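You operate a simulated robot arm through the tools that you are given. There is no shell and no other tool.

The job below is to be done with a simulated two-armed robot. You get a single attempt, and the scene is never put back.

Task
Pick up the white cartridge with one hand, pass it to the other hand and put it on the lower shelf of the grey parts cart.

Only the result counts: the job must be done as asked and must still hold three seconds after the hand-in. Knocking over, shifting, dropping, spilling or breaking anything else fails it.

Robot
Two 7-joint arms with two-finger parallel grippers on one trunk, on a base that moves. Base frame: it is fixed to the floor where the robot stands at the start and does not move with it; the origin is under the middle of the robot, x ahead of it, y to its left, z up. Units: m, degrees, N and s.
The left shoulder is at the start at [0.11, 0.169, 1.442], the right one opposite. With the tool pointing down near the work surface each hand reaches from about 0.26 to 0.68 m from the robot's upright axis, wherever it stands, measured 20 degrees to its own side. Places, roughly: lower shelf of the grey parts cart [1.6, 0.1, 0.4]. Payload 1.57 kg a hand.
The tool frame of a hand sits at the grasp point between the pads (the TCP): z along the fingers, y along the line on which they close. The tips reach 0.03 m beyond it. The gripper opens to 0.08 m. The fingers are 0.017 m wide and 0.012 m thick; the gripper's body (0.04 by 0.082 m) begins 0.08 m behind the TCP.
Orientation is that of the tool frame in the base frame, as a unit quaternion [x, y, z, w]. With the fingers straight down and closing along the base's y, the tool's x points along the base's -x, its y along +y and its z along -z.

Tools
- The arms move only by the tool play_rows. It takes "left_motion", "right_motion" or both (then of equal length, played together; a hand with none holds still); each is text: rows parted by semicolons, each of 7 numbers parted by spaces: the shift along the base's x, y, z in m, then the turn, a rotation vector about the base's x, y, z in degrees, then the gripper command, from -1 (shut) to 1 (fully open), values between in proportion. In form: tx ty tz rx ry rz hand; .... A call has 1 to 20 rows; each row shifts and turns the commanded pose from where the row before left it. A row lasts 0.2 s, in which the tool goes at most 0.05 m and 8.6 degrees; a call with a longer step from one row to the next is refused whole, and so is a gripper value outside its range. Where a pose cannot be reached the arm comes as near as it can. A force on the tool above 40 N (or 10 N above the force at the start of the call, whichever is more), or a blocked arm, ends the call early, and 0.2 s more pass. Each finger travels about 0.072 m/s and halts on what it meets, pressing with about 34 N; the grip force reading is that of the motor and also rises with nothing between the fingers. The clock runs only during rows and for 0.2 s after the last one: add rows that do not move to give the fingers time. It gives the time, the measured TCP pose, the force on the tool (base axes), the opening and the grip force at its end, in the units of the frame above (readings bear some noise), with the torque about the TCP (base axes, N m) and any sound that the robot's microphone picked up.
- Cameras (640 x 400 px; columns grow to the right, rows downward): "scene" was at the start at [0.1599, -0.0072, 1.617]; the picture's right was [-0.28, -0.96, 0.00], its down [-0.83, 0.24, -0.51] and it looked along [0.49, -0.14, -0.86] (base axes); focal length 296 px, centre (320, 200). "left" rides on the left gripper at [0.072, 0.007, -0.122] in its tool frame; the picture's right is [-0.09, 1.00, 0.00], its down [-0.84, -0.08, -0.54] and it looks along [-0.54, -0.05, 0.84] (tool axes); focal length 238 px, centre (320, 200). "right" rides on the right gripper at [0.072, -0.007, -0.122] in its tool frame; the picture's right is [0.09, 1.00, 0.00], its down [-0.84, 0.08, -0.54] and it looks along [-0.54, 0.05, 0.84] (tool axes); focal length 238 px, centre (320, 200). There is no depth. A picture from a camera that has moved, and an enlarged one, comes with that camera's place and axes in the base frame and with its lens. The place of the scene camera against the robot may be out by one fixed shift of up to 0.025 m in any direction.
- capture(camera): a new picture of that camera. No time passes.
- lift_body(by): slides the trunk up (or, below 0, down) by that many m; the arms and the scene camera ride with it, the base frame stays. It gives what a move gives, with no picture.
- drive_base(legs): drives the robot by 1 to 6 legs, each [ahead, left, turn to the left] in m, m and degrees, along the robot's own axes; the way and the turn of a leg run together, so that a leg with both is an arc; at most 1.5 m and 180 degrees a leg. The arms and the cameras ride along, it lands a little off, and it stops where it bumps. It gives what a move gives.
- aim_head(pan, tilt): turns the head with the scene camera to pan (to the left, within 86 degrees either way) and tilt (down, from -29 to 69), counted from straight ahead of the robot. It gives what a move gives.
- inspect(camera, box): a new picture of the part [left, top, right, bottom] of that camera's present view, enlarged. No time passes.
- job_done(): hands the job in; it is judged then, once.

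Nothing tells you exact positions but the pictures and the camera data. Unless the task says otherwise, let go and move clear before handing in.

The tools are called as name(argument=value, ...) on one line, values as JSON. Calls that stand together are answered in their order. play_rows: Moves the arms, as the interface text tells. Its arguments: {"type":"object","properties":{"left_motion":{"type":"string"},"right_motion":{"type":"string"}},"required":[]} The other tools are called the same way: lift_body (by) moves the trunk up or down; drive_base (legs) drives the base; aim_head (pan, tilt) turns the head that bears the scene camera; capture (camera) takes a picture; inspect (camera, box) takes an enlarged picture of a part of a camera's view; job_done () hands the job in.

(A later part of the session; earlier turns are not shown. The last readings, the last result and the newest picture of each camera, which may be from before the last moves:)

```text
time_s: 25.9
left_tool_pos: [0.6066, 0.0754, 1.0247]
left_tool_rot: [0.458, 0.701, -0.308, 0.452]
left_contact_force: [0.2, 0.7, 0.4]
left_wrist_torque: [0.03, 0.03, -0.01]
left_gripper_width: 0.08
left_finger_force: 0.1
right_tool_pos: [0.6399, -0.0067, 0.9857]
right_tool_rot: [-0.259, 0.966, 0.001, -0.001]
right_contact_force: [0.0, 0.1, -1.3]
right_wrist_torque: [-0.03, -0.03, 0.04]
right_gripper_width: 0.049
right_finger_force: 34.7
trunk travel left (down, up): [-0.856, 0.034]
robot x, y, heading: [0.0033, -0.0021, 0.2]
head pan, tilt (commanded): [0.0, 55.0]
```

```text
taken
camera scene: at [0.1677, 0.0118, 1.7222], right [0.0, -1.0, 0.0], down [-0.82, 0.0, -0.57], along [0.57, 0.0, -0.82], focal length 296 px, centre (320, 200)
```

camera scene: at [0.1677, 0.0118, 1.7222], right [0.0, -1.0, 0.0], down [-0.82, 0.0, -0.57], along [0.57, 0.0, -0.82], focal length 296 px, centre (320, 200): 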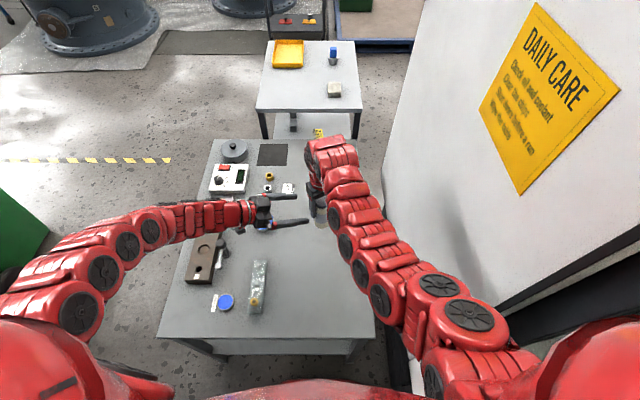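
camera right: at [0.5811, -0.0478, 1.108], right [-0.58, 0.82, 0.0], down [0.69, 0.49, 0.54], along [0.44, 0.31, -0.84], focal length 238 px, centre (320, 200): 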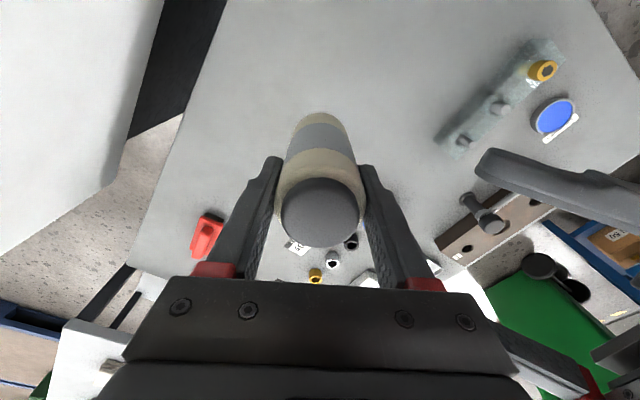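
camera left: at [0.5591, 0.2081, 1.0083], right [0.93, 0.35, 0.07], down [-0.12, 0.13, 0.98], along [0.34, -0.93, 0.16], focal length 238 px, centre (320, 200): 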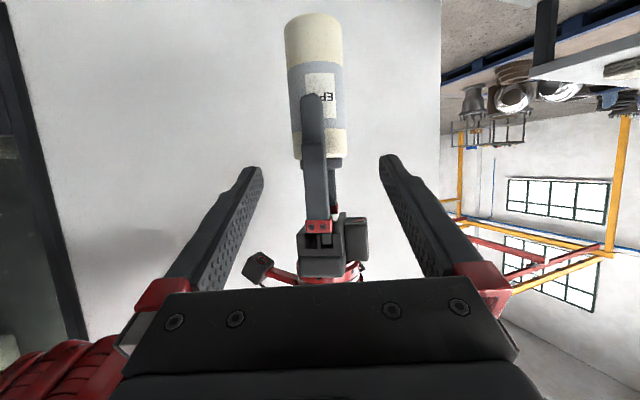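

The left hand is now aligned with the cartridge, about 0.097 m short along its own axis. I'll advance in two steps, checking midway.

play_rows(left_motion="0.0067 -0.0164 -0.0078 0 0 0 1; 0.0067 -0.0164 -0.0078 0 0 0 1; 0.0067 -0.0164 -0.0078 0 0 0 1; 0 0 0 0 0 0 1")

capture(camera="left")

capture(camera="right")

```text
time_s: 26.9
left_tool_pos: [0.626, 0.027, 1.0012]
left_tool_rot: [0.458, 0.7, -0.309, 0.452]
left_contact_force: [-0.6, -0.1, -0.4]
left_wrist_torque: [0.0, 0.01, 0.02]
left_gripper_width: 0.08
left_finger_force: 0.1
right_tool_pos: [0.6401, -0.0064, 0.9876]
right_tool_rot: [-0.259, 0.966, 0.0, -0.001]
right_contact_force: [0.4, -0.5, -2.6]
right_wrist_torque: [-0.02, -0.02, 0.0]
right_gripper_width: 0.0488
right_finger_force: 34.2
trunk travel left (down, up): [-0.856, 0.034]
robot x, y, heading: [-0.0006, 0.0032, 0.2]
head pan, tilt (commanded): [0.0, 55.0]
```

```text
taken
camera left: at [0.5785, 0.1602, 0.9845], right [0.93, 0.35, 0.07], down [-0.12, 0.13, 0.98], along [0.34, -0.93, 0.16], focal length 238 px, centre (320, 200)
```

left: 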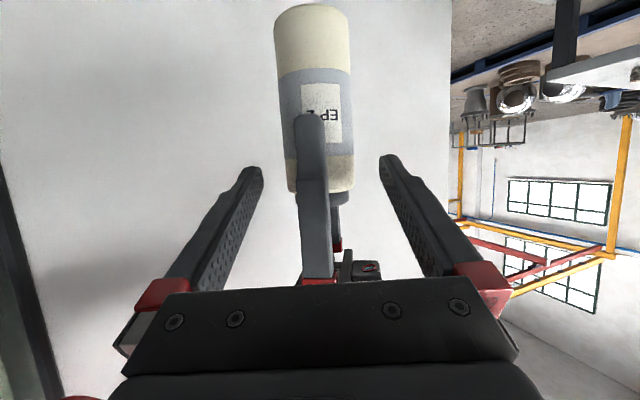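

```text
taken
camera right: at [0.581, -0.0475, 1.1081], right [-0.58, 0.82, 0.0], down [0.69, 0.49, 0.54], along [0.44, 0.31, -0.84], focal length 238 px, centre (320, 200)
```

right: 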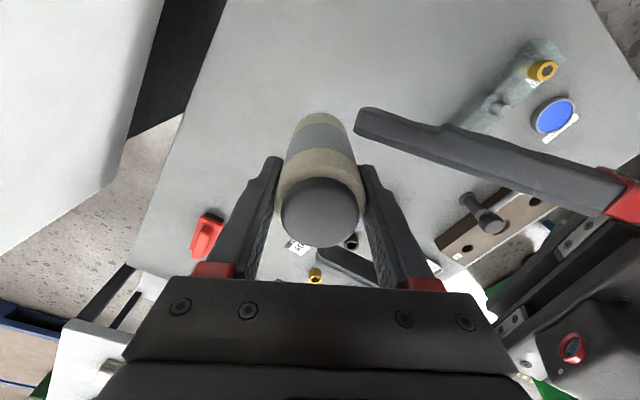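

The left fingers straddle the cartridge and the right-hand finger with clear space. I'll finish the advance.

play_rows(left_motion="0.0067 -0.0164 -0.0075 0 0 0 1; 0.0067 -0.0164 -0.0075 0 0 0 1; 0 0 0 0 0 0 1; 0 0 0 0 0 0 1")

capture(camera="left")

capture(camera="right")

```text
time_s: 27.9
left_tool_pos: [0.639, -0.0074, 0.9868]
left_tool_rot: [0.458, 0.7, -0.309, 0.452]
left_contact_force: [0.8, 0.0, 0.6]
left_wrist_torque: [-0.04, 0.01, -0.02]
left_gripper_width: 0.08
left_finger_force: 0.1
right_tool_pos: [0.639, -0.0072, 0.9862]
right_tool_rot: [-0.259, 0.966, 0.0, -0.001]
right_contact_force: [-0.3, 0.4, -2.3]
right_wrist_torque: [0.0, 0.03, 0.0]
right_gripper_width: 0.0488
right_finger_force: 34.4
trunk travel left (down, up): [-0.856, 0.034]
robot x, y, heading: [-0.0005, 0.0033, -0.3]
head pan, tilt (commanded): [0.0, 55.0]
```

```text
taken
camera left: at [0.5917, 0.1256, 0.97], right [0.93, 0.35, 0.07], down [-0.12, 0.13, 0.99], along [0.34, -0.93, 0.16], focal length 238 px, centre (320, 200)
```

left: 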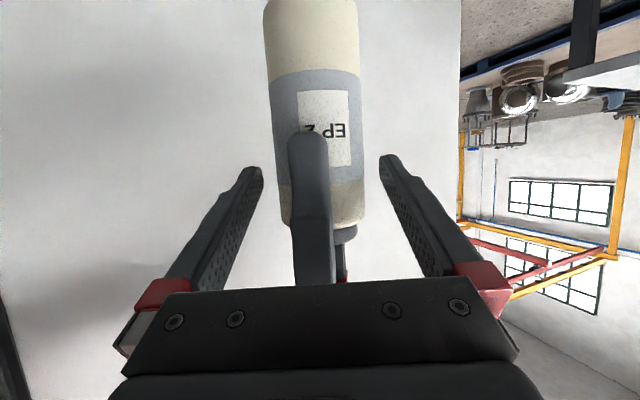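

```text
taken
camera right: at [0.5812, -0.048, 1.1079], right [-0.58, 0.82, 0.0], down [0.69, 0.49, 0.54], along [0.44, 0.31, -0.84], focal length 238 px, centre (320, 200)
```

right: 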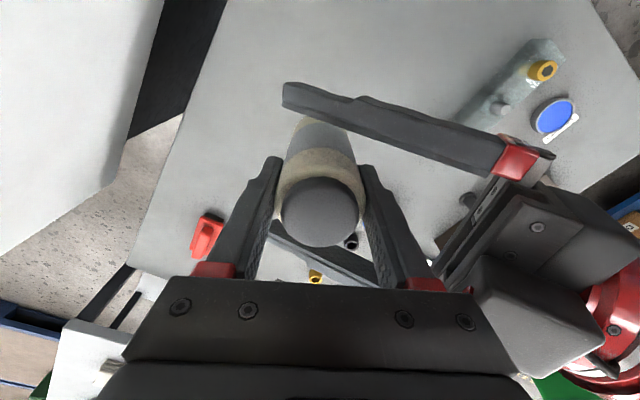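

Both TCPs coincide at the cartridge's upper body. I'll close the left gripper while the right keeps holding.

play_rows(left_motion="0 0 0 0 0 0 0.4; 0 0 0 0 0 0 0.3; 0 0 0 0 0 0 0.25; 0 0 0 0 0 0 -1; 0 0 0 0 0 0 -1; 0 0 0 0 0 0 -1; 0 0 0 0 0 0 -1")

capture(camera="left")

capture(camera="right")

```text
time_s: 29.5
left_tool_pos: [0.6394, -0.0057, 0.9863]
left_tool_rot: [0.458, 0.7, -0.309, 0.453]
left_contact_force: [8.6, 0.3, -1.6]
left_wrist_torque: [0.41, -0.07, -0.09]
left_gripper_width: 0.0485
left_finger_force: 34.4
right_tool_pos: [0.6402, -0.0055, 0.9866]
right_tool_rot: [-0.261, 0.965, -0.001, 0.0]
right_contact_force: [-9.3, -1.4, 1.2]
right_wrist_torque: [-0.37, 0.13, 0.07]
right_gripper_width: 0.0491
right_finger_force: 34.3
trunk travel left (down, up): [-0.856, 0.034]
robot x, y, heading: [0.0032, 0.002, 0.0]
head pan, tilt (commanded): [0.0, 55.0]
```

```text
taken
camera left: at [0.5919, 0.1262, 0.9701], right [0.93, 0.36, 0.07], down [-0.12, 0.13, 0.98], along [0.34, -0.93, 0.16], focal length 238 px, centre (320, 200)
```

left: 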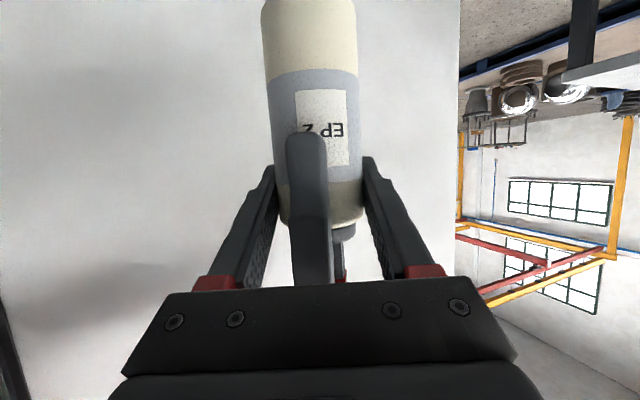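

```text
taken
camera right: at [0.5809, -0.0478, 1.1079], right [-0.58, 0.82, 0.0], down [0.69, 0.49, 0.54], along [0.44, 0.31, -0.84], focal length 238 px, centre (320, 200)
```

right: 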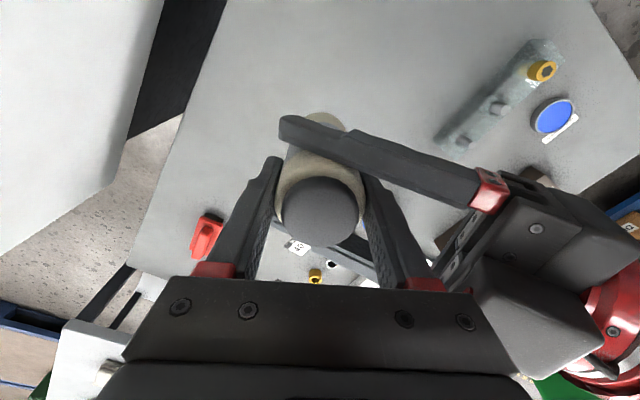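

Both hands hold the cartridge firmly (both at 34 N). I'll open the right gripper partly now, while the left keeps its grip.

play_rows(left_motion="0 0 0 0 0 0 -1; 0 0 0 0 0 0 -1; 0 0 0 0 0 0 -1; 0 0 0 0 0 0 -1; 0 0 0 0 0 0 -1", right_motion="0 0 0 0 0 0 0.3; 0 0 0 0 0 0 0.5; 0 0 0 0 0 0 0.65; 0 0 0 0 0 0 0.65; 0 0 0 0 0 0 0.65")

capture(camera="left")

capture(camera="right")

```text
time_s: 30.7
left_tool_pos: [0.6393, -0.0076, 0.987]
left_tool_rot: [0.458, 0.7, -0.309, 0.452]
left_contact_force: [0.0, -1.4, -0.3]
left_wrist_torque: [0.02, 0.01, 0.02]
left_gripper_width: 0.0484
left_finger_force: 33.8
right_tool_pos: [0.6389, -0.0058, 0.9863]
right_tool_rot: [-0.259, 0.966, 0.0, -0.001]
right_contact_force: [0.8, 1.0, -1.1]
right_wrist_torque: [0.02, -0.04, 0.01]
right_gripper_width: 0.0661
right_finger_force: 0.0
trunk travel left (down, up): [-0.856, 0.034]
robot x, y, heading: [0.0007, -0.0027, 0.1]
head pan, tilt (commanded): [0.0, 55.0]
```

```text
taken
camera left: at [0.5917, 0.1258, 0.97], right [0.93, 0.35, 0.07], down [-0.12, 0.13, 0.98], along [0.34, -0.93, 0.16], focal length 238 px, centre (320, 200)
```

left: 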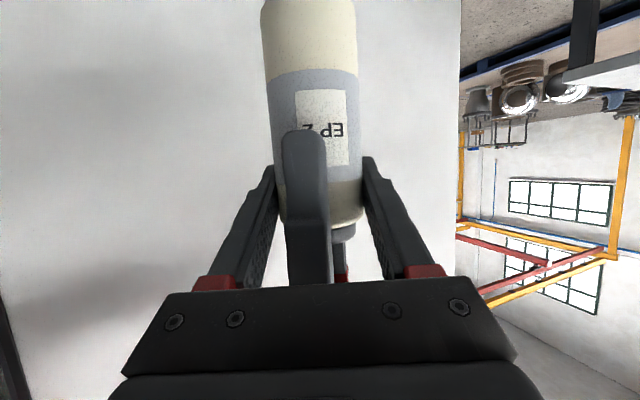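

```text
taken
camera right: at [0.5812, -0.0478, 1.1081], right [-0.58, 0.82, 0.0], down [0.69, 0.49, 0.54], along [0.44, 0.31, -0.84], focal length 238 px, centre (320, 200)
```

right: 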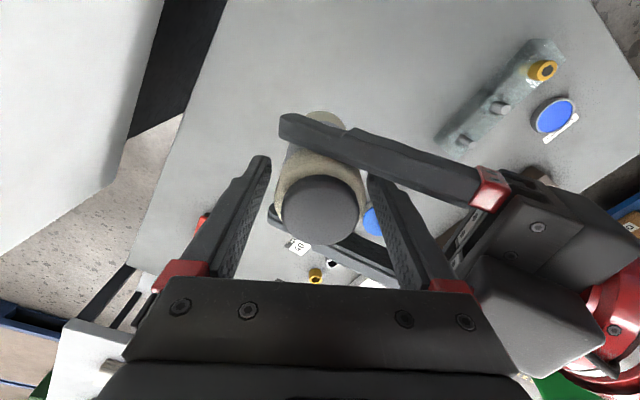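

The left hand now holds the cartridge alone and it stays upright. I'll raise the right hand straight up to clear it.

play_rows(left_motion="0 0 0 0 0 0 -1; 0 0 0 0 0 0 -1; 0 0 0 0 0 0 -1; 0 0 0 0 0 0 -1; 0 0 0 0 0 0 -1; 0 0 0 0 0 0 -1", right_motion="0 0 0.02 0 0 0 0.65; 0 0 0.025 0 0 0 0.65; 0 0 0.025 0 0 0 0.65; 0 0 0.025 0 0 0 0.65; 0 0 0.02 0 0 0 0.65; 0 0 0 0 0 0 0.65")

capture(camera="right")

capture(camera="left")

capture(camera="scene")

```text
time_s: 32.1
left_tool_pos: [0.64, -0.008, 0.9872]
left_tool_rot: [0.457, 0.701, -0.308, 0.453]
left_contact_force: [-0.2, -0.6, 0.0]
left_wrist_torque: [0.02, 0.02, 0.01]
left_gripper_width: 0.0485
left_finger_force: 34.0
right_tool_pos: [0.6389, -0.0059, 1.0996]
right_tool_rot: [-0.259, 0.966, 0.0, -0.001]
right_contact_force: [0.6, -0.4, 0.2]
right_wrist_torque: [0.02, 0.03, 0.02]
right_gripper_width: 0.0661
right_finger_force: 0.1
trunk travel left (down, up): [-0.856, 0.034]
robot x, y, heading: [-0.0003, -0.0011, -0.2]
head pan, tilt (commanded): [0.0, 55.0]
```

```text
taken
camera right: at [0.5801, -0.0483, 1.222], right [-0.58, 0.82, 0.0], down [0.69, 0.49, 0.54], along [0.44, 0.31, -0.84], focal length 238 px, centre (320, 200)
```

right: 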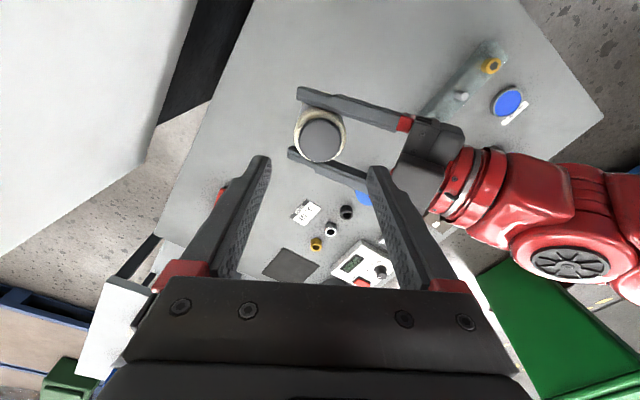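

```text
taken
camera left: at [0.5917, 0.1258, 0.9699], right [0.93, 0.35, 0.07], down [-0.12, 0.13, 0.98], along [0.34, -0.93, 0.16], focal length 238 px, centre (320, 200)
```

left: 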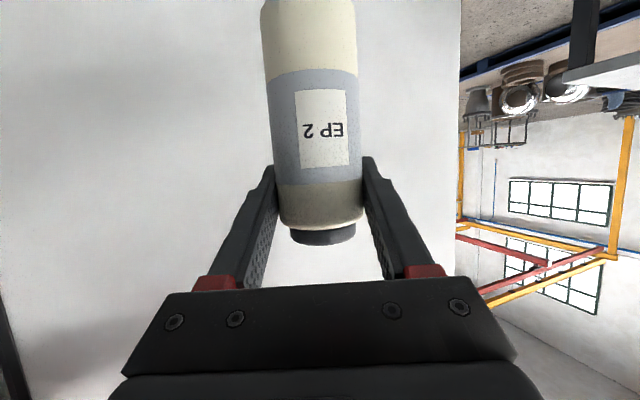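

```text
taken
camera scene: at [0.1678, 0.0118, 1.7222], right [0.0, -1.0, 0.0], down [-0.82, 0.0, -0.57], along [0.57, 0.0, -0.82], focal length 296 px, centre (320, 200)
```

scene: 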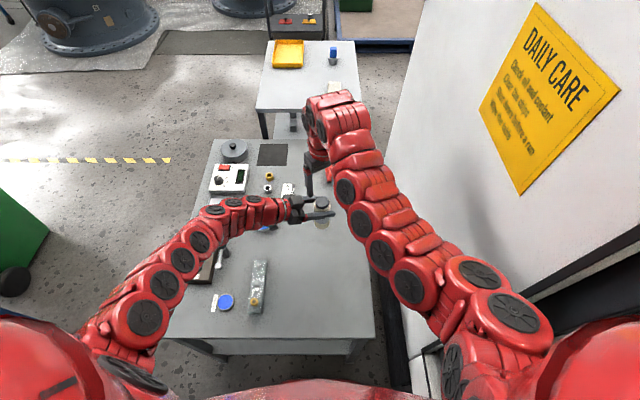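

The hand-over succeeded: the left hand holds the cartridge alone at (0.64, -0.008), upright, with its bottom about 0.076 m below the TCP. I'll retract the right hand to its original safe posture and check the drive corridor on the left.

play_rows(left_motion="0 0 0 0 0 0 -1; 0 0 0 0 0 0 -1; 0 0 0 0 0 0 -1; 0 0 0 0 0 0 -1; 0 0 0 0 0 0 -1; 0 0 0 0 0 0 -1; 0 0 0 0 0 0 -1; 0 0 0 0 0 0 -1", right_motion="-0.012 -0.025 0 0 0 -4 0.65; -0.022 -0.025 0 0 0 -4 0.65; -0.022 -0.025 -0.005 0 0 -4 0.65; -0.022 -0.025 -0.005 0 0 -4 0.65; -0.022 -0.025 -0.01 0 0 -4 0.65; -0.022 -0.025 -0.01 0 0 -4 0.65; -0.022 -0.025 -0.01 0 0 -4 0.65; -0.022 -0.025 -0.01 0 0 -2 0.65")

aim_head(pan=86, tilt=35)

capture(camera="scene")

aim_head(pan=45, tilt=50)

capture(camera="scene")

```text
time_s: 33.9
left_tool_pos: [0.6391, -0.0072, 0.987]
left_tool_rot: [0.459, 0.7, -0.309, 0.452]
left_contact_force: [-0.3, 0.8, 0.8]
left_wrist_torque: [-0.03, 0.03, -0.01]
left_gripper_width: 0.0483
left_finger_force: 34.2
right_tool_pos: [0.5044, -0.2014, 1.0168]
right_tool_rot: [-0.001, 1.0, 0.001, -0.001]
right_contact_force: [0.4, -0.2, 0.3]
right_wrist_torque: [0.02, 0.02, -0.01]
right_gripper_width: 0.0662
right_finger_force: 0.1
right hand out of reach, approached as far as the arm can: row 2, 3, 4
trunk travel left (down, up): [-0.856, 0.034]
robot x, y, heading: [-0.003, 0.0014, 0.1]
head pan, tilt (commanded): [0.0, 55.0]
```

```text
time_s: 35.5
left_tool_pos: [0.6396, -0.0077, 0.9862]
left_tool_rot: [0.459, 0.7, -0.31, 0.452]
left_contact_force: [0.0, -0.4, 0.4]
left_wrist_torque: [-0.03, 0.01, -0.03]
left_gripper_width: 0.0484
left_finger_force: 34.1
right_tool_pos: [0.5058, -0.2008, 1.0178]
right_tool_rot: [-0.001, 1.0, 0.0, -0.001]
right_contact_force: [0.7, -0.5, 0.5]
right_wrist_torque: [0.01, -0.01, 0.0]
right_gripper_width: 0.0661
right_finger_force: 0.0
trunk travel left (down, up): [-0.856, 0.034]
robot x, y, heading: [-0.0025, -0.0058, 0.1]
head pan, tilt (commanded): [85.9, 35.0]
```

```text
taken
camera scene: at [0.1018, 0.0995, 1.7505], right [1.0, -0.07, 0.0], down [-0.04, -0.57, -0.82], along [0.06, 0.82, -0.57], focal length 296 px, centre (320, 200)
```

scene: 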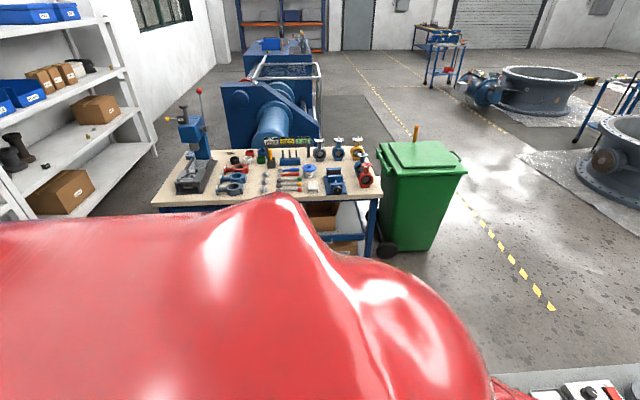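

```text
time_s: 36.6
left_tool_pos: [0.6398, -0.007, 0.9868]
left_tool_rot: [0.459, 0.7, -0.309, 0.451]
left_contact_force: [0.0, -1.4, 0.1]
left_wrist_torque: [-0.05, 0.02, 0.04]
left_gripper_width: 0.0483
left_finger_force: 34.1
right_tool_pos: [0.5059, -0.2007, 1.018]
right_tool_rot: [-0.001, 1.0, 0.0, -0.001]
right_contact_force: [-0.3, -0.7, -1.0]
right_wrist_torque: [-0.02, 0.02, 0.03]
right_gripper_width: 0.0663
right_finger_force: 0.0
trunk travel left (down, up): [-0.856, 0.034]
robot x, y, heading: [0.0023, -0.0035, 0.5]
head pan, tilt (commanded): [45.0, 50.0]
```

```text
taken
camera scene: at [0.1499, 0.0663, 1.7288], right [0.71, -0.71, 0.0], down [-0.54, -0.54, -0.64], along [0.45, 0.46, -0.77], focal length 296 px, centre (320, 200)
```

scene: 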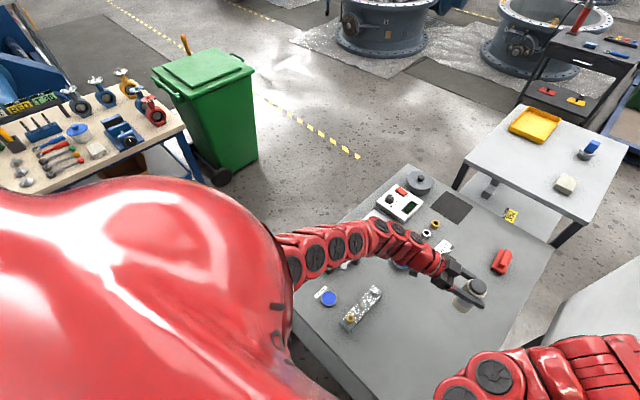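

The corridor on the left is about 1 m wide, from the table edge at y 0.53 to the bench at about 1.5, and the floor beyond is open. I'll back up slightly and slide left with the hands kept high above the table items.

drive_base(legs=[[-0.1, 0, 0], [0, 0.5, 0]])

capture(camera="scene")

capture(camera="left")

```text
time_s: 40.3
left_tool_pos: [0.5388, 0.4994, 0.9867]
left_tool_rot: [0.457, 0.7, -0.309, 0.453]
left_contact_force: [-0.4, -0.6, -2.3]
left_wrist_torque: [0.0, -0.01, -0.01]
left_gripper_width: 0.0484
left_finger_force: 34.0
right_tool_pos: [0.4047, 0.3066, 1.0162]
right_tool_rot: [-0.002, 1.0, 0.0, -0.001]
right_contact_force: [0.6, 0.0, 0.4]
right_wrist_torque: [0.03, -0.03, 0.02]
right_gripper_width: 0.0659
right_finger_force: 0.0
trunk travel left (down, up): [-0.856, 0.034]
robot x, y, heading: [-0.1044, 0.5033, 0.2]
head pan, tilt (commanded): [45.0, 50.0]
```

```text
taken
camera scene: at [0.0492, 0.5709, 1.7288], right [0.71, -0.7, 0.0], down [-0.54, -0.54, -0.64], along [0.45, 0.46, -0.77], focal length 296 px, centre (320, 200)
```

scene: 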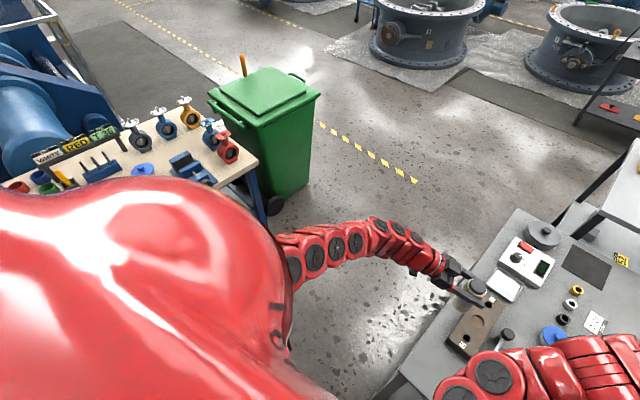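

```text
taken
camera left: at [0.4906, 0.6322, 0.9702], right [0.93, 0.36, 0.07], down [-0.12, 0.13, 0.98], along [0.34, -0.93, 0.16], focal length 238 px, centre (320, 200)
```

left: 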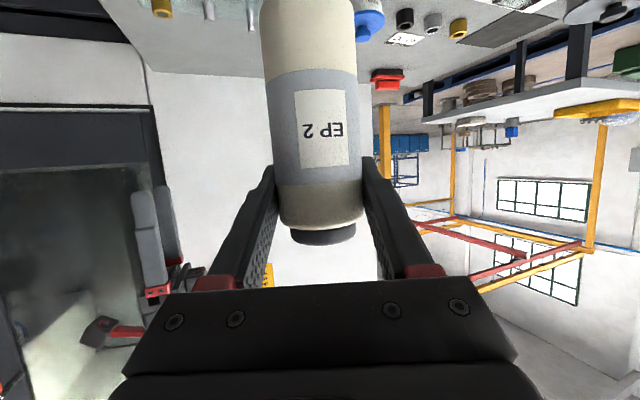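

The drive is accurate and the cartridge is steady. I'll continue left to y of about 0.98.

drive_base(legs=[[0, 0.48, 0]])

aim_head(pan=0, tilt=45)

capture(camera="scene")

```text
time_s: 43.2
left_tool_pos: [0.5356, 0.9838, 0.9856]
left_tool_rot: [0.455, 0.702, -0.307, 0.454]
left_contact_force: [-0.3, -0.1, -2.0]
left_wrist_torque: [0.03, 0.02, -0.02]
left_gripper_width: 0.0485
left_finger_force: 34.1
right_tool_pos: [0.4034, 0.7886, 1.0177]
right_tool_rot: [-0.006, 1.0, 0.0, -0.001]
right_contact_force: [-0.2, -1.2, -0.3]
right_wrist_torque: [0.03, 0.03, 0.01]
right_gripper_width: 0.0662
right_finger_force: 0.1
trunk travel left (down, up): [-0.856, 0.034]
robot x, y, heading: [-0.1027, 0.9833, 0.6]
head pan, tilt (commanded): [45.0, 50.0]
```

```text
time_s: 44.3
left_tool_pos: [0.5354, 0.9843, 0.9868]
left_tool_rot: [0.456, 0.702, -0.308, 0.453]
left_contact_force: [-0.7, -0.8, -2.1]
left_wrist_torque: [-0.01, -0.03, -0.03]
left_gripper_width: 0.0484
left_finger_force: 33.6
right_tool_pos: [0.4026, 0.7891, 1.0167]
right_tool_rot: [-0.005, 1.0, -0.001, 0.0]
right_contact_force: [-0.1, 0.3, 0.4]
right_wrist_torque: [-0.02, 0.0, -0.02]
right_gripper_width: 0.0658
right_finger_force: 0.1
trunk travel left (down, up): [-0.856, 0.034]
robot x, y, heading: [-0.1017, 0.9841, 0.6]
head pan, tilt (commanded): [0.0, 45.0]
```

```text
taken
camera scene: at [0.0733, 0.9981, 1.7357], right [0.01, -1.0, 0.0], down [-0.71, -0.01, -0.71], along [0.71, 0.01, -0.71], focal length 296 px, centre (320, 200)
```

scene: 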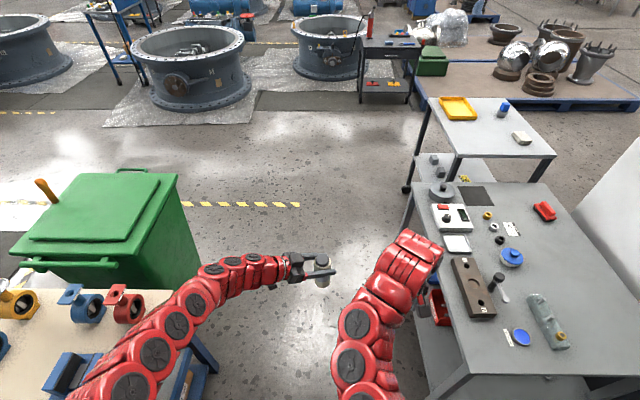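

The way ahead is open: the bin stays at y > 1.55 and the table at y < 0.56. I'll drive forward along y of about 1.05 to come abreast of the cart.

drive_base(legs=[[1.0, 0.04, 0], [0.5, 0.08, 0]])

aim_head(pan=-60, tilt=45)

capture(camera="scene")

```text
time_s: 52.1
left_tool_pos: [2.0403, 1.0917, 0.9876]
left_tool_rot: [0.461, 0.698, -0.311, 0.451]
left_contact_force: [-0.2, -0.4, -2.3]
left_wrist_torque: [-0.01, -0.05, 0.0]
left_gripper_width: 0.0485
left_finger_force: 34.1
right_tool_pos: [1.9059, 0.9001, 1.0174]
right_tool_rot: [0.004, 1.0, 0.0, 0.0]
right_contact_force: [-0.5, -0.8, -0.4]
right_wrist_torque: [0.04, 0.0, -0.01]
right_gripper_width: 0.0659
right_finger_force: 0.1
trunk travel left (down, up): [-0.856, 0.034]
robot x, y, heading: [1.4017, 1.1058, -0.4]
head pan, tilt (commanded): [0.0, 45.0]
```

```text
time_s: 53.4
left_tool_pos: [2.0415, 1.0928, 0.9864]
left_tool_rot: [0.461, 0.699, -0.311, 0.45]
left_contact_force: [-0.4, -0.8, -1.8]
left_wrist_torque: [0.01, -0.03, 0.0]
left_gripper_width: 0.0485
left_finger_force: 33.7
right_tool_pos: [1.9055, 0.8997, 1.0158]
right_tool_rot: [0.003, 1.0, 0.0, 0.0]
right_contact_force: [0.6, 0.4, 0.2]
right_wrist_torque: [-0.03, -0.03, -0.01]
right_gripper_width: 0.0662
right_finger_force: 0.2
trunk travel left (down, up): [-0.856, 0.034]
robot x, y, heading: [1.4059, 1.1058, -0.5]
head pan, tilt (commanded): [-60.0, 45.0]
```

```text
taken
camera scene: at [1.5382, 1.045, 1.7357], right [-0.87, -0.49, 0.0], down [-0.35, 0.61, -0.71], along [0.35, -0.61, -0.71], focal length 296 px, centre (320, 200)
```

scene: 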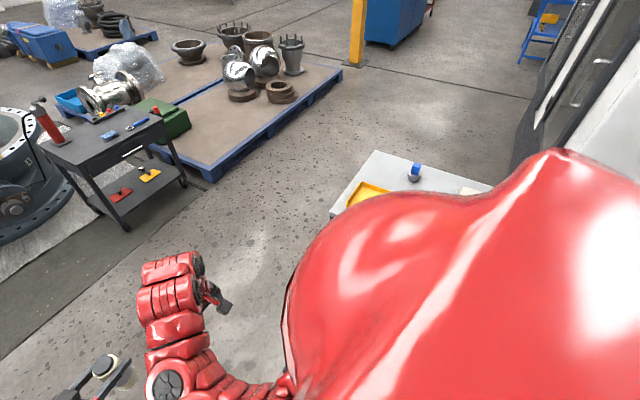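

The robot is abreast of the cart at (1.40, 1.11). I'll turn 90° to the right to face it; the swept hands stay short of the cart edge at y of about 0.31.

drive_base(legs=[[0, 0, -45], [0, 0, -45]])

aim_head(pan=0, tilt=50)

capture(camera="scene")

capture(camera="right")

```text
time_s: 57.9
left_tool_pos: [1.3949, 0.4655, 0.9869]
left_tool_rot: [0.819, 0.17, -0.539, 0.101]
left_contact_force: [-0.3, -0.3, -1.9]
left_wrist_torque: [0.03, 0.0, 0.02]
left_gripper_width: 0.0484
left_finger_force: 33.7
right_tool_pos: [1.2025, 0.5993, 1.0166]
right_tool_rot: [0.707, 0.707, 0.0, 0.0]
right_contact_force: [0.6, -0.5, -0.3]
right_wrist_torque: [-0.05, -0.01, 0.02]
right_gripper_width: 0.0659
right_finger_force: 0.0
trunk travel left (down, up): [-0.856, 0.034]
robot x, y, heading: [1.4018, 1.1004, -89.9]
head pan, tilt (commanded): [-60.0, 45.0]
```

```text
time_s: 59.2
left_tool_pos: [1.3944, 0.465, 0.9875]
left_tool_rot: [0.819, 0.171, -0.539, 0.101]
left_contact_force: [0.4, -0.3, -1.6]
left_wrist_torque: [-0.01, 0.01, 0.0]
left_gripper_width: 0.0484
left_finger_force: 33.9
right_tool_pos: [1.202, 0.5992, 1.0173]
right_tool_rot: [0.706, 0.708, -0.001, -0.001]
right_contact_force: [0.6, 0.1, -0.5]
right_wrist_torque: [0.0, -0.02, -0.01]
right_gripper_width: 0.066
right_finger_force: 0.1
trunk travel left (down, up): [-0.856, 0.034]
robot x, y, heading: [1.3991, 1.1051, -90.1]
head pan, tilt (commanded): [0.0, 50.0]
```

```text
taken
camera scene: at [1.4172, 0.9585, 1.7288], right [-1.0, 0.0, 0.0], down [0.0, 0.77, -0.64], along [0.0, -0.64, -0.77], focal length 296 px, centre (320, 200)
```

scene: 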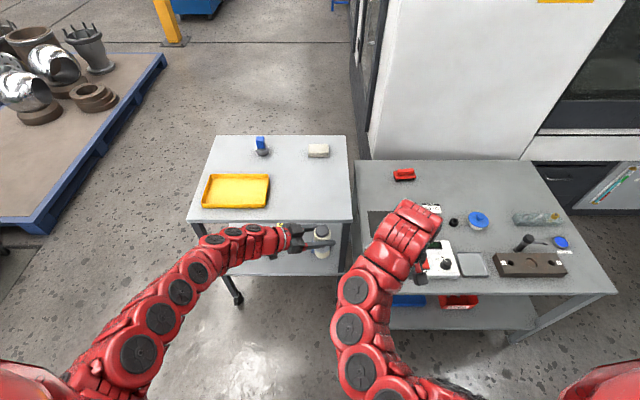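

```text
taken
camera right: at [1.1954, 0.6707, 1.1389], right [1.0, 0.09, 0.0], down [0.08, -0.84, 0.54], along [0.05, -0.54, -0.84], focal length 238 px, centre (320, 200)
```

right: 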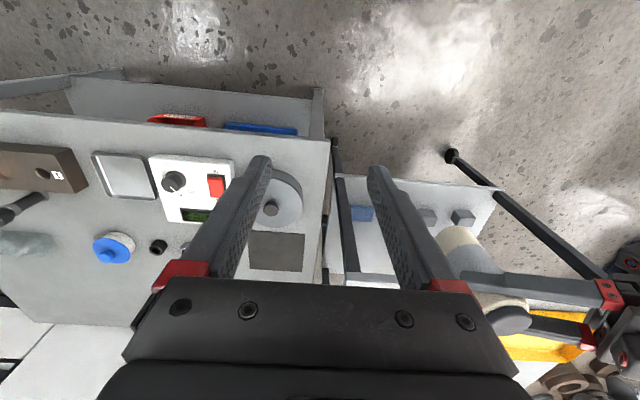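

The robot now faces the cart. The lower shelf's near edge is around y 0.30, with blocks on it, so I'll zoom in to map free space.

inspect(camera="right", box=[320, 130, 520, 290])

inspect(camera="scene", box=[180, 120, 380, 310])

```text
2.50 times, centred on (420, 210) of right
camera zoom: at [1.1954, 0.6707, 1.1389], right [1.0, 0.09, 0.0], down [0.08, -0.84, 0.54], along [0.05, -0.54, -0.84], focal length 596 px, centre (70, 175)
```

zoom: 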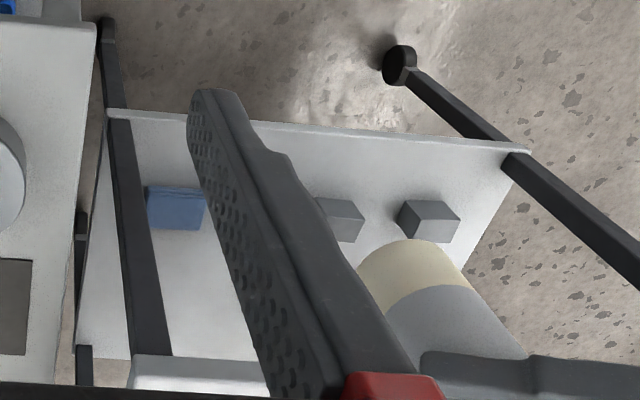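

```text
2.11 times, centred on (280, 215) of scene
camera zoom: at [1.4172, 0.9585, 1.7288], right [-1.0, 0.0, 0.0], down [0.0, 0.77, -0.64], along [0.0, -0.64, -0.77], focal length 623 px, centre (404, 168)
```

zoom: 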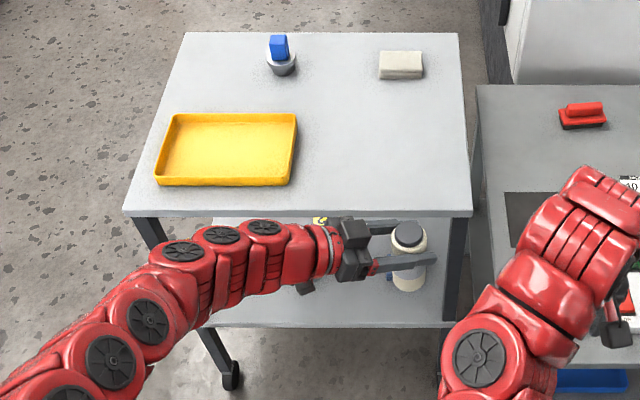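

I see a blue block near (1.40, 0.16) and two grey blocks near (1.64, 0.19) and (1.79, 0.18) on the shelf, so a free spot lies around (1.52, 0.22). First I'll back off and shift sideways, so the right hand clears the table corner later, then turn the left hand to point straight at the cart.

drive_base(legs=[[-0.12, 0.15, 0]])

play_rows(left_motion="0 -0.0125 0 0 0 8.4 -1; 0 -0.0125 0 0 0 8.4 -1; 0 -0.0125 0 0 0 8.4 -1; 0 -0.0125 0 0 0 8.4 -1; 0 -0.0125 0 0 0 8.4 -1; 0 -0.0125 0 0 0 8.4 -1; 0 -0.0125 0 0 0 8.4 -1; 0 -0.0125 0 0 0 8.4 -1; 0 0 0 0 0 0 -1")

capture(camera="scene")

capture(camera="left")

```text
time_s: 60.8
left_tool_pos: [1.5426, 0.5828, 0.9868]
left_tool_rot: [0.819, 0.17, -0.539, 0.1]
left_contact_force: [-0.9, -0.1, -2.1]
left_wrist_torque: [0.02, -0.02, 0.01]
left_gripper_width: 0.0484
left_finger_force: 34.0
right_tool_pos: [1.3497, 0.7184, 1.0164]
right_tool_rot: [0.707, 0.708, 0.001, -0.001]
right_contact_force: [0.1, -0.2, 0.4]
right_wrist_torque: [0.01, -0.03, -0.02]
right_gripper_width: 0.0661
right_finger_force: 0.1
trunk travel left (down, up): [-0.856, 0.034]
robot x, y, heading: [1.5513, 1.2222, -90.1]
head pan, tilt (commanded): [0.0, 50.0]
```

```text
time_s: 62.8
left_tool_pos: [1.5361, 0.5219, 0.9898]
left_tool_rot: [0.71, 0.416, -0.499, 0.272]
left_contact_force: [1.4, 0.8, -2.1]
left_wrist_torque: [-0.01, -0.01, -0.06]
left_gripper_width: 0.0484
left_finger_force: 34.1
left hand out of reach, approached as far as the arm can: row 3, 4, 5, 6, 7, 8
right_tool_pos: [1.3515, 0.7165, 1.0176]
right_tool_rot: [0.706, 0.708, -0.001, 0.0]
right_contact_force: [0.6, -0.2, -0.3]
right_wrist_torque: [0.03, 0.03, 0.0]
right_gripper_width: 0.0658
right_finger_force: 0.1
trunk travel left (down, up): [-0.856, 0.034]
robot x, y, heading: [1.5531, 1.2204, -90.3]
head pan, tilt (commanded): [0.0, 50.0]
```

```text
taken
camera scene: at [1.569, 1.0763, 1.7288], right [-1.0, 0.0, 0.0], down [0.0, 0.77, -0.64], along [0.0, -0.64, -0.77], focal length 296 px, centre (320, 200)
```

scene: 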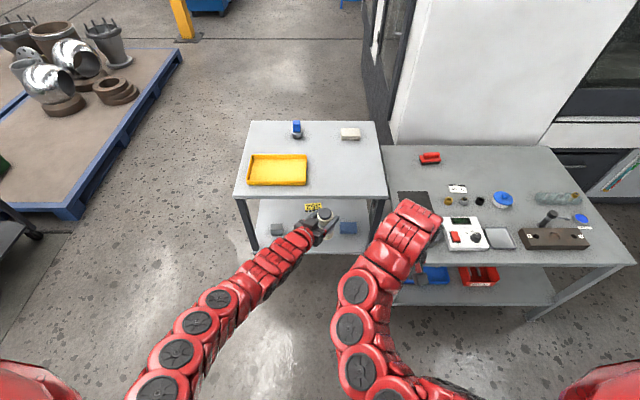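

```text
taken
camera left: at [1.6134, 0.6388, 0.9667], right [0.84, -0.53, 0.06], down [0.06, 0.21, 0.98], along [-0.53, -0.82, 0.21], focal length 238 px, centre (320, 200)
```

left: 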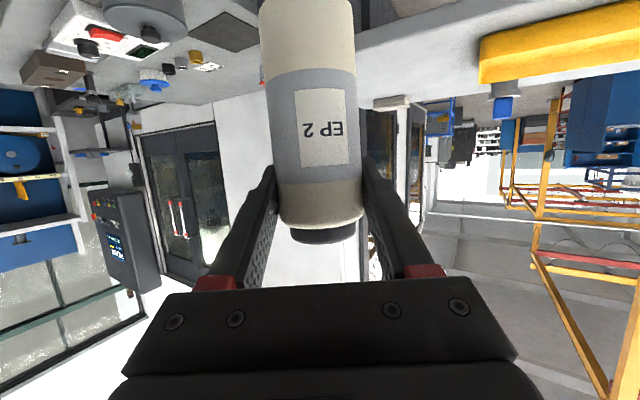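

The left arm settles at about 31° to the right of straight ahead, which is fine for placing. I'll extend it a bit further and correct the ~3° tilt so the cartridge is vertical again, and shift the base slightly away from the table corner.

play_rows(left_motion="-0.01 -0.02 0 0.7 -0.65 0 -1; -0.01 -0.02 0 0.7 -0.65 0 -1; -0.01 -0.01 0 0.74 -0.64 0 -1; 0 0 0 0 0 0 -1; 0 0 0 0 0 0 -1")

drive_base(legs=[[0, 0.06, 0]])

capture(camera="scene")

```text
time_s: 64.0
left_tool_pos: [1.5032, 0.4708, 0.9905]
left_tool_rot: [0.725, 0.419, -0.478, 0.265]
left_contact_force: [-0.3, 0.4, -1.5]
left_wrist_torque: [0.04, 0.0, 0.0]
left_gripper_width: 0.0487
left_finger_force: 34.2
right_tool_pos: [1.3502, 0.7162, 1.0165]
right_tool_rot: [0.707, 0.707, 0.0, -0.001]
right_contact_force: [-0.2, -1.0, -0.1]
right_wrist_torque: [0.04, 0.0, -0.01]
right_gripper_width: 0.0662
right_finger_force: 0.0
trunk travel left (down, up): [-0.856, 0.034]
robot x, y, heading: [1.5517, 1.2253, -90.0]
head pan, tilt (commanded): [0.0, 50.0]
```

```text
time_s: 64.9
left_tool_pos: [1.5604, 0.471, 0.9907]
left_tool_rot: [0.725, 0.419, -0.478, 0.265]
left_contact_force: [-0.5, 0.0, -3.4]
left_wrist_torque: [-0.03, 0.02, 0.03]
left_gripper_width: 0.0483
left_finger_force: 33.6
right_tool_pos: [1.4063, 0.7169, 1.0156]
right_tool_rot: [0.708, 0.707, 0.001, 0.001]
right_contact_force: [-0.8, -0.1, -0.3]
right_wrist_torque: [0.0, -0.01, -0.02]
right_gripper_width: 0.0658
right_finger_force: 0.1
trunk travel left (down, up): [-0.856, 0.034]
robot x, y, heading: [1.6065, 1.2225, -90.0]
head pan, tilt (commanded): [0.0, 50.0]
```

```text
taken
camera scene: at [1.6206, 1.0764, 1.7288], right [-1.0, 0.0, 0.0], down [0.0, 0.77, -0.64], along [0.0, -0.64, -0.77], focal length 296 px, centre (320, 200)
```

scene: 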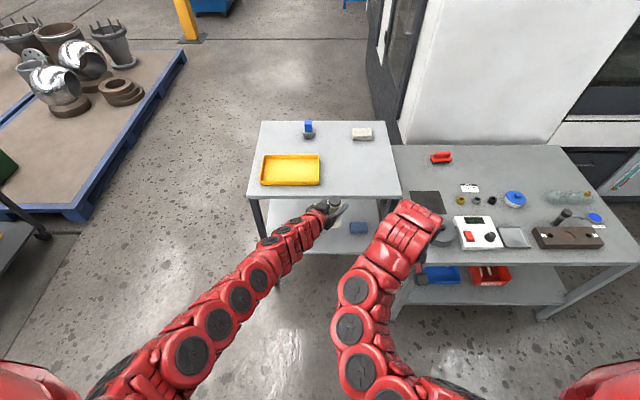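

The cartridge is vertical again (error under 0.3°) at (1.560, 0.471). The cart edge is at y of about 0.32, so I can lower the trunk clear of it; I'll do 0.35 m first and look.

lift_body(by=-0.35)

capture(camera="scene")

capture(camera="left")

capture(camera="right")

```text
time_s: 68.3
left_tool_pos: [1.5606, 0.4705, 0.6408]
left_tool_rot: [0.724, 0.419, -0.479, 0.265]
left_contact_force: [-0.3, -0.2, -2.1]
left_wrist_torque: [-0.01, -0.04, -0.05]
left_gripper_width: 0.0484
left_finger_force: 33.9
right_tool_pos: [1.4087, 0.7168, 0.6669]
right_tool_rot: [0.707, 0.708, 0.0, 0.0]
right_contact_force: [0.5, 0.3, -0.6]
right_wrist_torque: [0.0, -0.01, -0.02]
right_gripper_width: 0.0658
right_finger_force: 0.1
trunk travel left (down, up): [-0.506, 0.384]
robot x, y, heading: [1.6083, 1.2196, -89.8]
head pan, tilt (commanded): [0.0, 50.0]
```

```text
taken
camera scene: at [1.624, 1.0765, 1.3788], right [-1.0, 0.0, 0.0], down [0.0, 0.77, -0.64], along [0.0, -0.64, -0.77], focal length 296 px, centre (320, 200)
```

scene: 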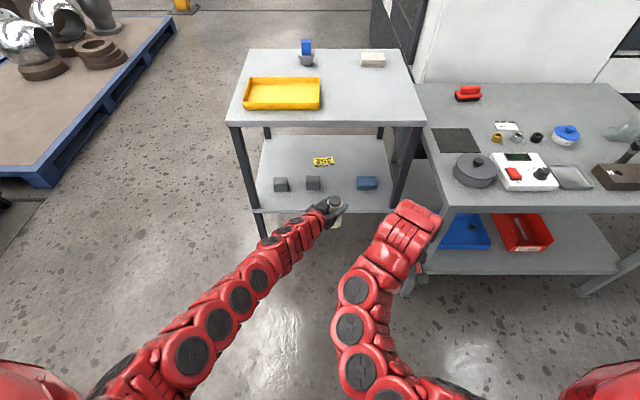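

```text
taken
camera left: at [1.6394, 0.5897, 0.6244], right [0.84, -0.54, 0.07], down [0.03, 0.17, 0.99], along [-0.54, -0.83, 0.16], focal length 238 px, centre (320, 200)
```

left: 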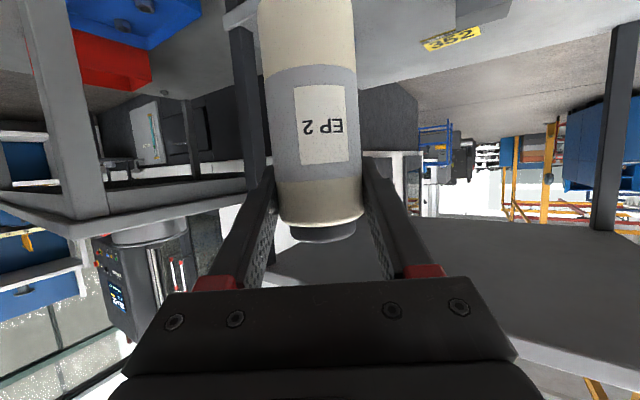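

```text
taken
camera right: at [1.4016, 0.789, 0.789], right [1.0, 0.09, 0.0], down [0.08, -0.84, 0.54], along [0.05, -0.54, -0.84], focal length 238 px, centre (320, 200)
```

right: 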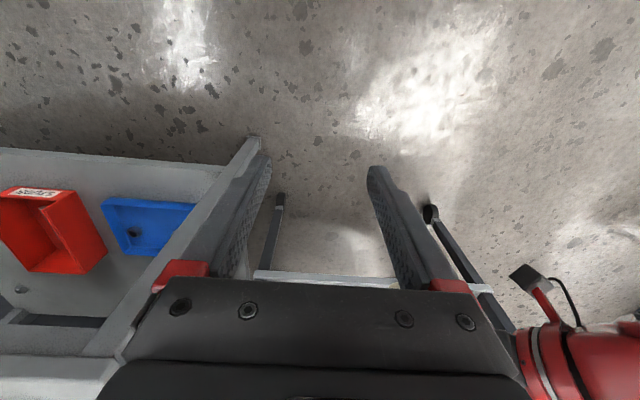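

The lower shelf is clearly visible now, at z of about 0.405. The free gap is between the blue block (x up to ~1.44) and the grey block (x from ~1.615), so I'll aim for (1.528, 0.215). I'll lower the trunk another 0.12 m and line the hand up in x.

lift_body(by=-0.12)

play_rows(left_motion="-0.011 0 0 0 0 0 -1; -0.011 0 0 0 0 0 -1; -0.011 0 0 0 0 0 -1; 0 0 0 0 0 0 -1; 0 0 0 0 0 0 -1")

capture(camera="scene")

capture(camera="left")

```text
time_s: 69.8
left_tool_pos: [1.5607, 0.4708, 0.5204]
left_tool_rot: [0.724, 0.42, -0.479, 0.265]
left_contact_force: [-0.6, 0.4, -1.1]
left_wrist_torque: [0.0, 0.03, 0.03]
left_gripper_width: 0.0483
left_finger_force: 34.3
right_tool_pos: [1.4083, 0.7183, 0.5467]
right_tool_rot: [0.707, 0.707, 0.0, 0.0]
right_contact_force: [0.2, -0.5, 0.1]
right_wrist_torque: [0.02, 0.02, 0.0]
right_gripper_width: 0.0661
right_finger_force: 0.0
trunk travel left (down, up): [-0.386, 0.504]
robot x, y, heading: [1.612, 1.2196, -90.1]
head pan, tilt (commanded): [0.0, 50.0]
```

```text
time_s: 71.0
left_tool_pos: [1.5278, 0.4706, 0.52]
left_tool_rot: [0.725, 0.419, -0.479, 0.265]
left_contact_force: [-0.3, -1.1, -3.0]
left_wrist_torque: [0.02, 0.02, -0.01]
left_gripper_width: 0.0484
left_finger_force: 33.7
right_tool_pos: [1.4085, 0.7184, 0.547]
right_tool_rot: [0.707, 0.708, 0.0, 0.0]
right_contact_force: [0.3, -0.1, 0.2]
right_wrist_torque: [0.0, 0.01, -0.03]
right_gripper_width: 0.066
right_finger_force: 0.0
trunk travel left (down, up): [-0.386, 0.504]
robot x, y, heading: [1.6095, 1.2244, -89.9]
head pan, tilt (commanded): [0.0, 50.0]
```

```text
taken
camera scene: at [1.624, 1.0765, 1.2588], right [-1.0, 0.0, 0.0], down [0.0, 0.77, -0.64], along [0.0, -0.64, -0.77], focal length 296 px, centre (320, 200)
```

scene: 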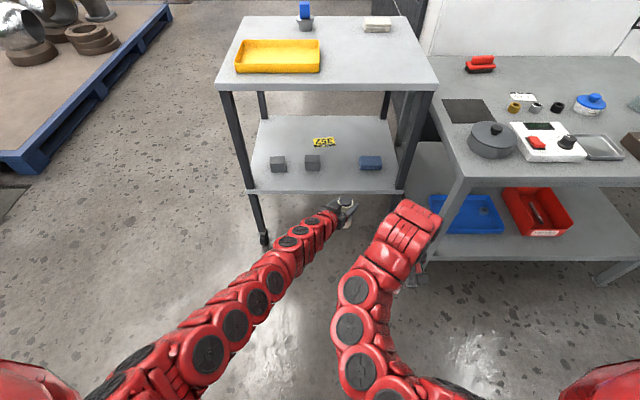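

```text
taken
camera left: at [1.6059, 0.5895, 0.5043], right [0.84, -0.54, 0.07], down [0.03, 0.17, 0.99], along [-0.54, -0.83, 0.16], focal length 238 px, centre (320, 200)
```

left: 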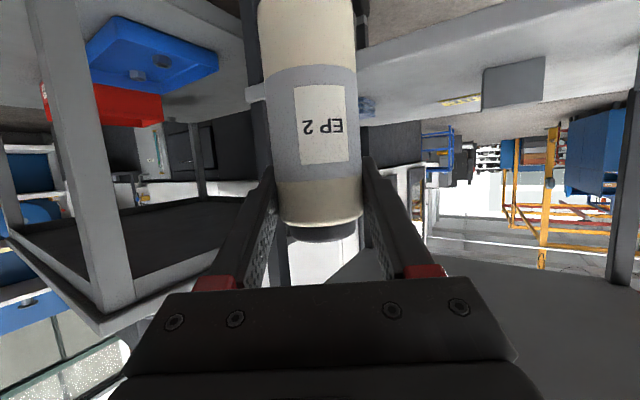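

inspect(camera="scene", box=[230, 100, 430, 240])

inspect(camera="left", box=[220, 0, 640, 200])

```text
2.86 times, centred on (330, 170) of scene
camera zoom: at [1.624, 1.0765, 1.2588], right [-1.0, 0.0, 0.0], down [0.0, 0.77, -0.64], along [0.0, -0.64, -0.77], focal length 845 px, centre (291, 286)
```

zoom: 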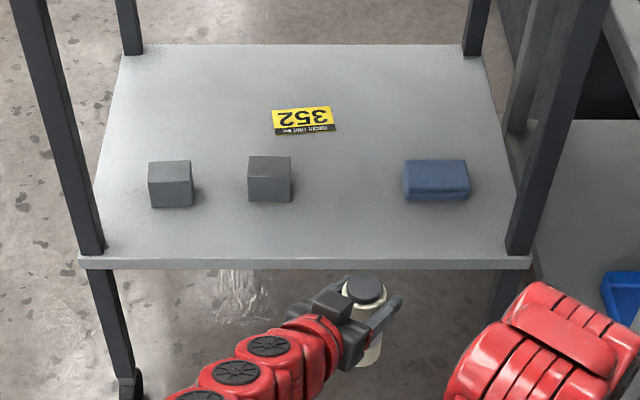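

```text
1.52 times, centred on (430, 100) of left
camera zoom: at [1.6059, 0.5895, 0.5043], right [0.84, -0.54, 0.07], down [0.03, 0.17, 0.99], along [-0.54, -0.83, 0.16], focal length 363 px, centre (152, 352)
```

zoom: 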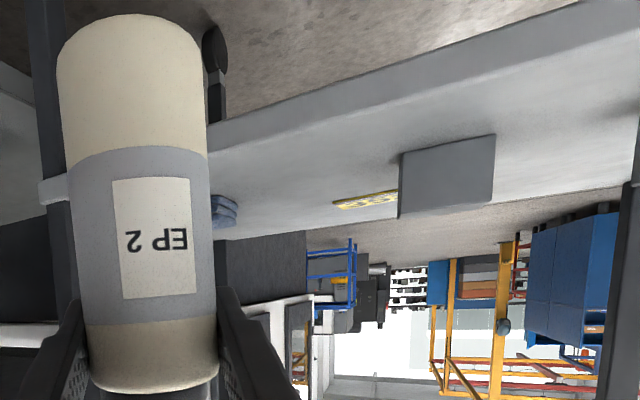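

Cross-checking the scene camera against the known TCP shows a bias of about +0.014/+0.02 m. Corrected, the gap's middle is at x of about 1.53 and the shelf edge at y of about 0.30, so the hand is lined up. I'll raise 0.02 m for margin and drive forward 0.20 m.

lift_body(by=0.02)

drive_base(legs=[[0.1, 0, 0]])

capture(camera="scene")

capture(camera="left")

```text
time_s: 71.7
left_tool_pos: [1.5288, 0.4706, 0.5408]
left_tool_rot: [0.724, 0.42, -0.478, 0.265]
left_contact_force: [0.8, 0.3, -2.2]
left_wrist_torque: [-0.02, 0.04, -0.01]
left_gripper_width: 0.0484
left_finger_force: 33.9
right_tool_pos: [1.4083, 0.7188, 0.5661]
right_tool_rot: [0.707, 0.707, 0.0, -0.001]
right_contact_force: [1.4, 0.1, -0.8]
right_wrist_torque: [-0.04, 0.0, 0.03]
right_gripper_width: 0.066
right_finger_force: 0.1
trunk travel left (down, up): [-0.406, 0.484]
robot x, y, heading: [1.6124, 1.2222, -90.0]
head pan, tilt (commanded): [0.0, 50.0]
```

```text
time_s: 72.9
left_tool_pos: [1.5296, 0.371, 0.541]
left_tool_rot: [0.725, 0.42, -0.478, 0.264]
left_contact_force: [-0.4, -0.2, -2.0]
left_wrist_torque: [-0.01, 0.0, -0.04]
left_gripper_width: 0.0483
left_finger_force: 34.2
right_tool_pos: [1.4101, 0.617, 0.5667]
right_tool_rot: [0.707, 0.707, 0.001, -0.001]
right_contact_force: [-0.3, -0.3, -0.9]
right_wrist_torque: [0.01, 0.0, -0.03]
right_gripper_width: 0.0661
right_finger_force: 0.0
trunk travel left (down, up): [-0.406, 0.484]
robot x, y, heading: [1.6119, 1.1223, -90.0]
head pan, tilt (commanded): [0.0, 50.0]
```

```text
taken
camera scene: at [1.6243, 0.9754, 1.2785], right [-1.0, 0.0, 0.0], down [0.0, 0.77, -0.64], along [0.0, -0.64, -0.77], focal length 296 px, centre (320, 200)
```

scene: 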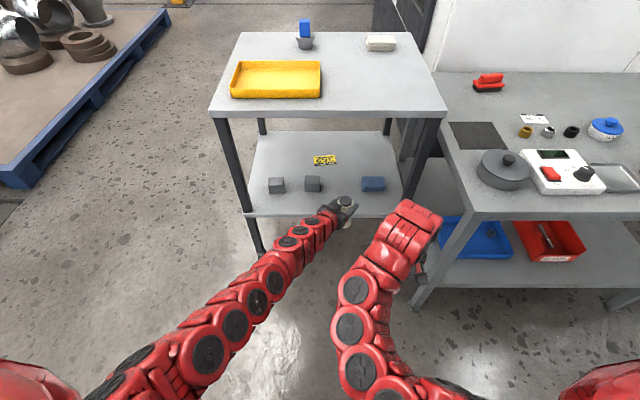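

```text
taken
camera left: at [1.6073, 0.4893, 0.5236], right [0.84, -0.54, 0.07], down [0.03, 0.17, 0.99], along [-0.54, -0.83, 0.16], focal length 238 px, centre (320, 200)
```

left: 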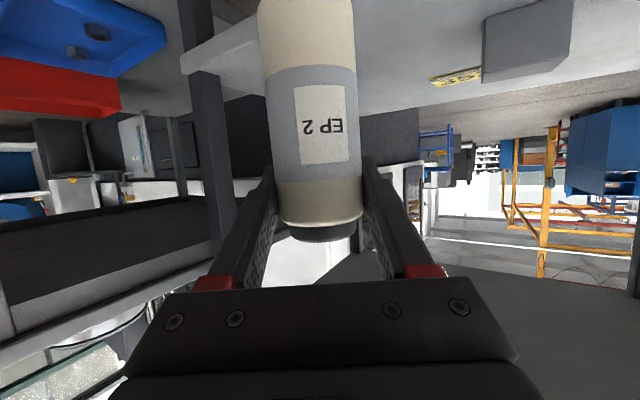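

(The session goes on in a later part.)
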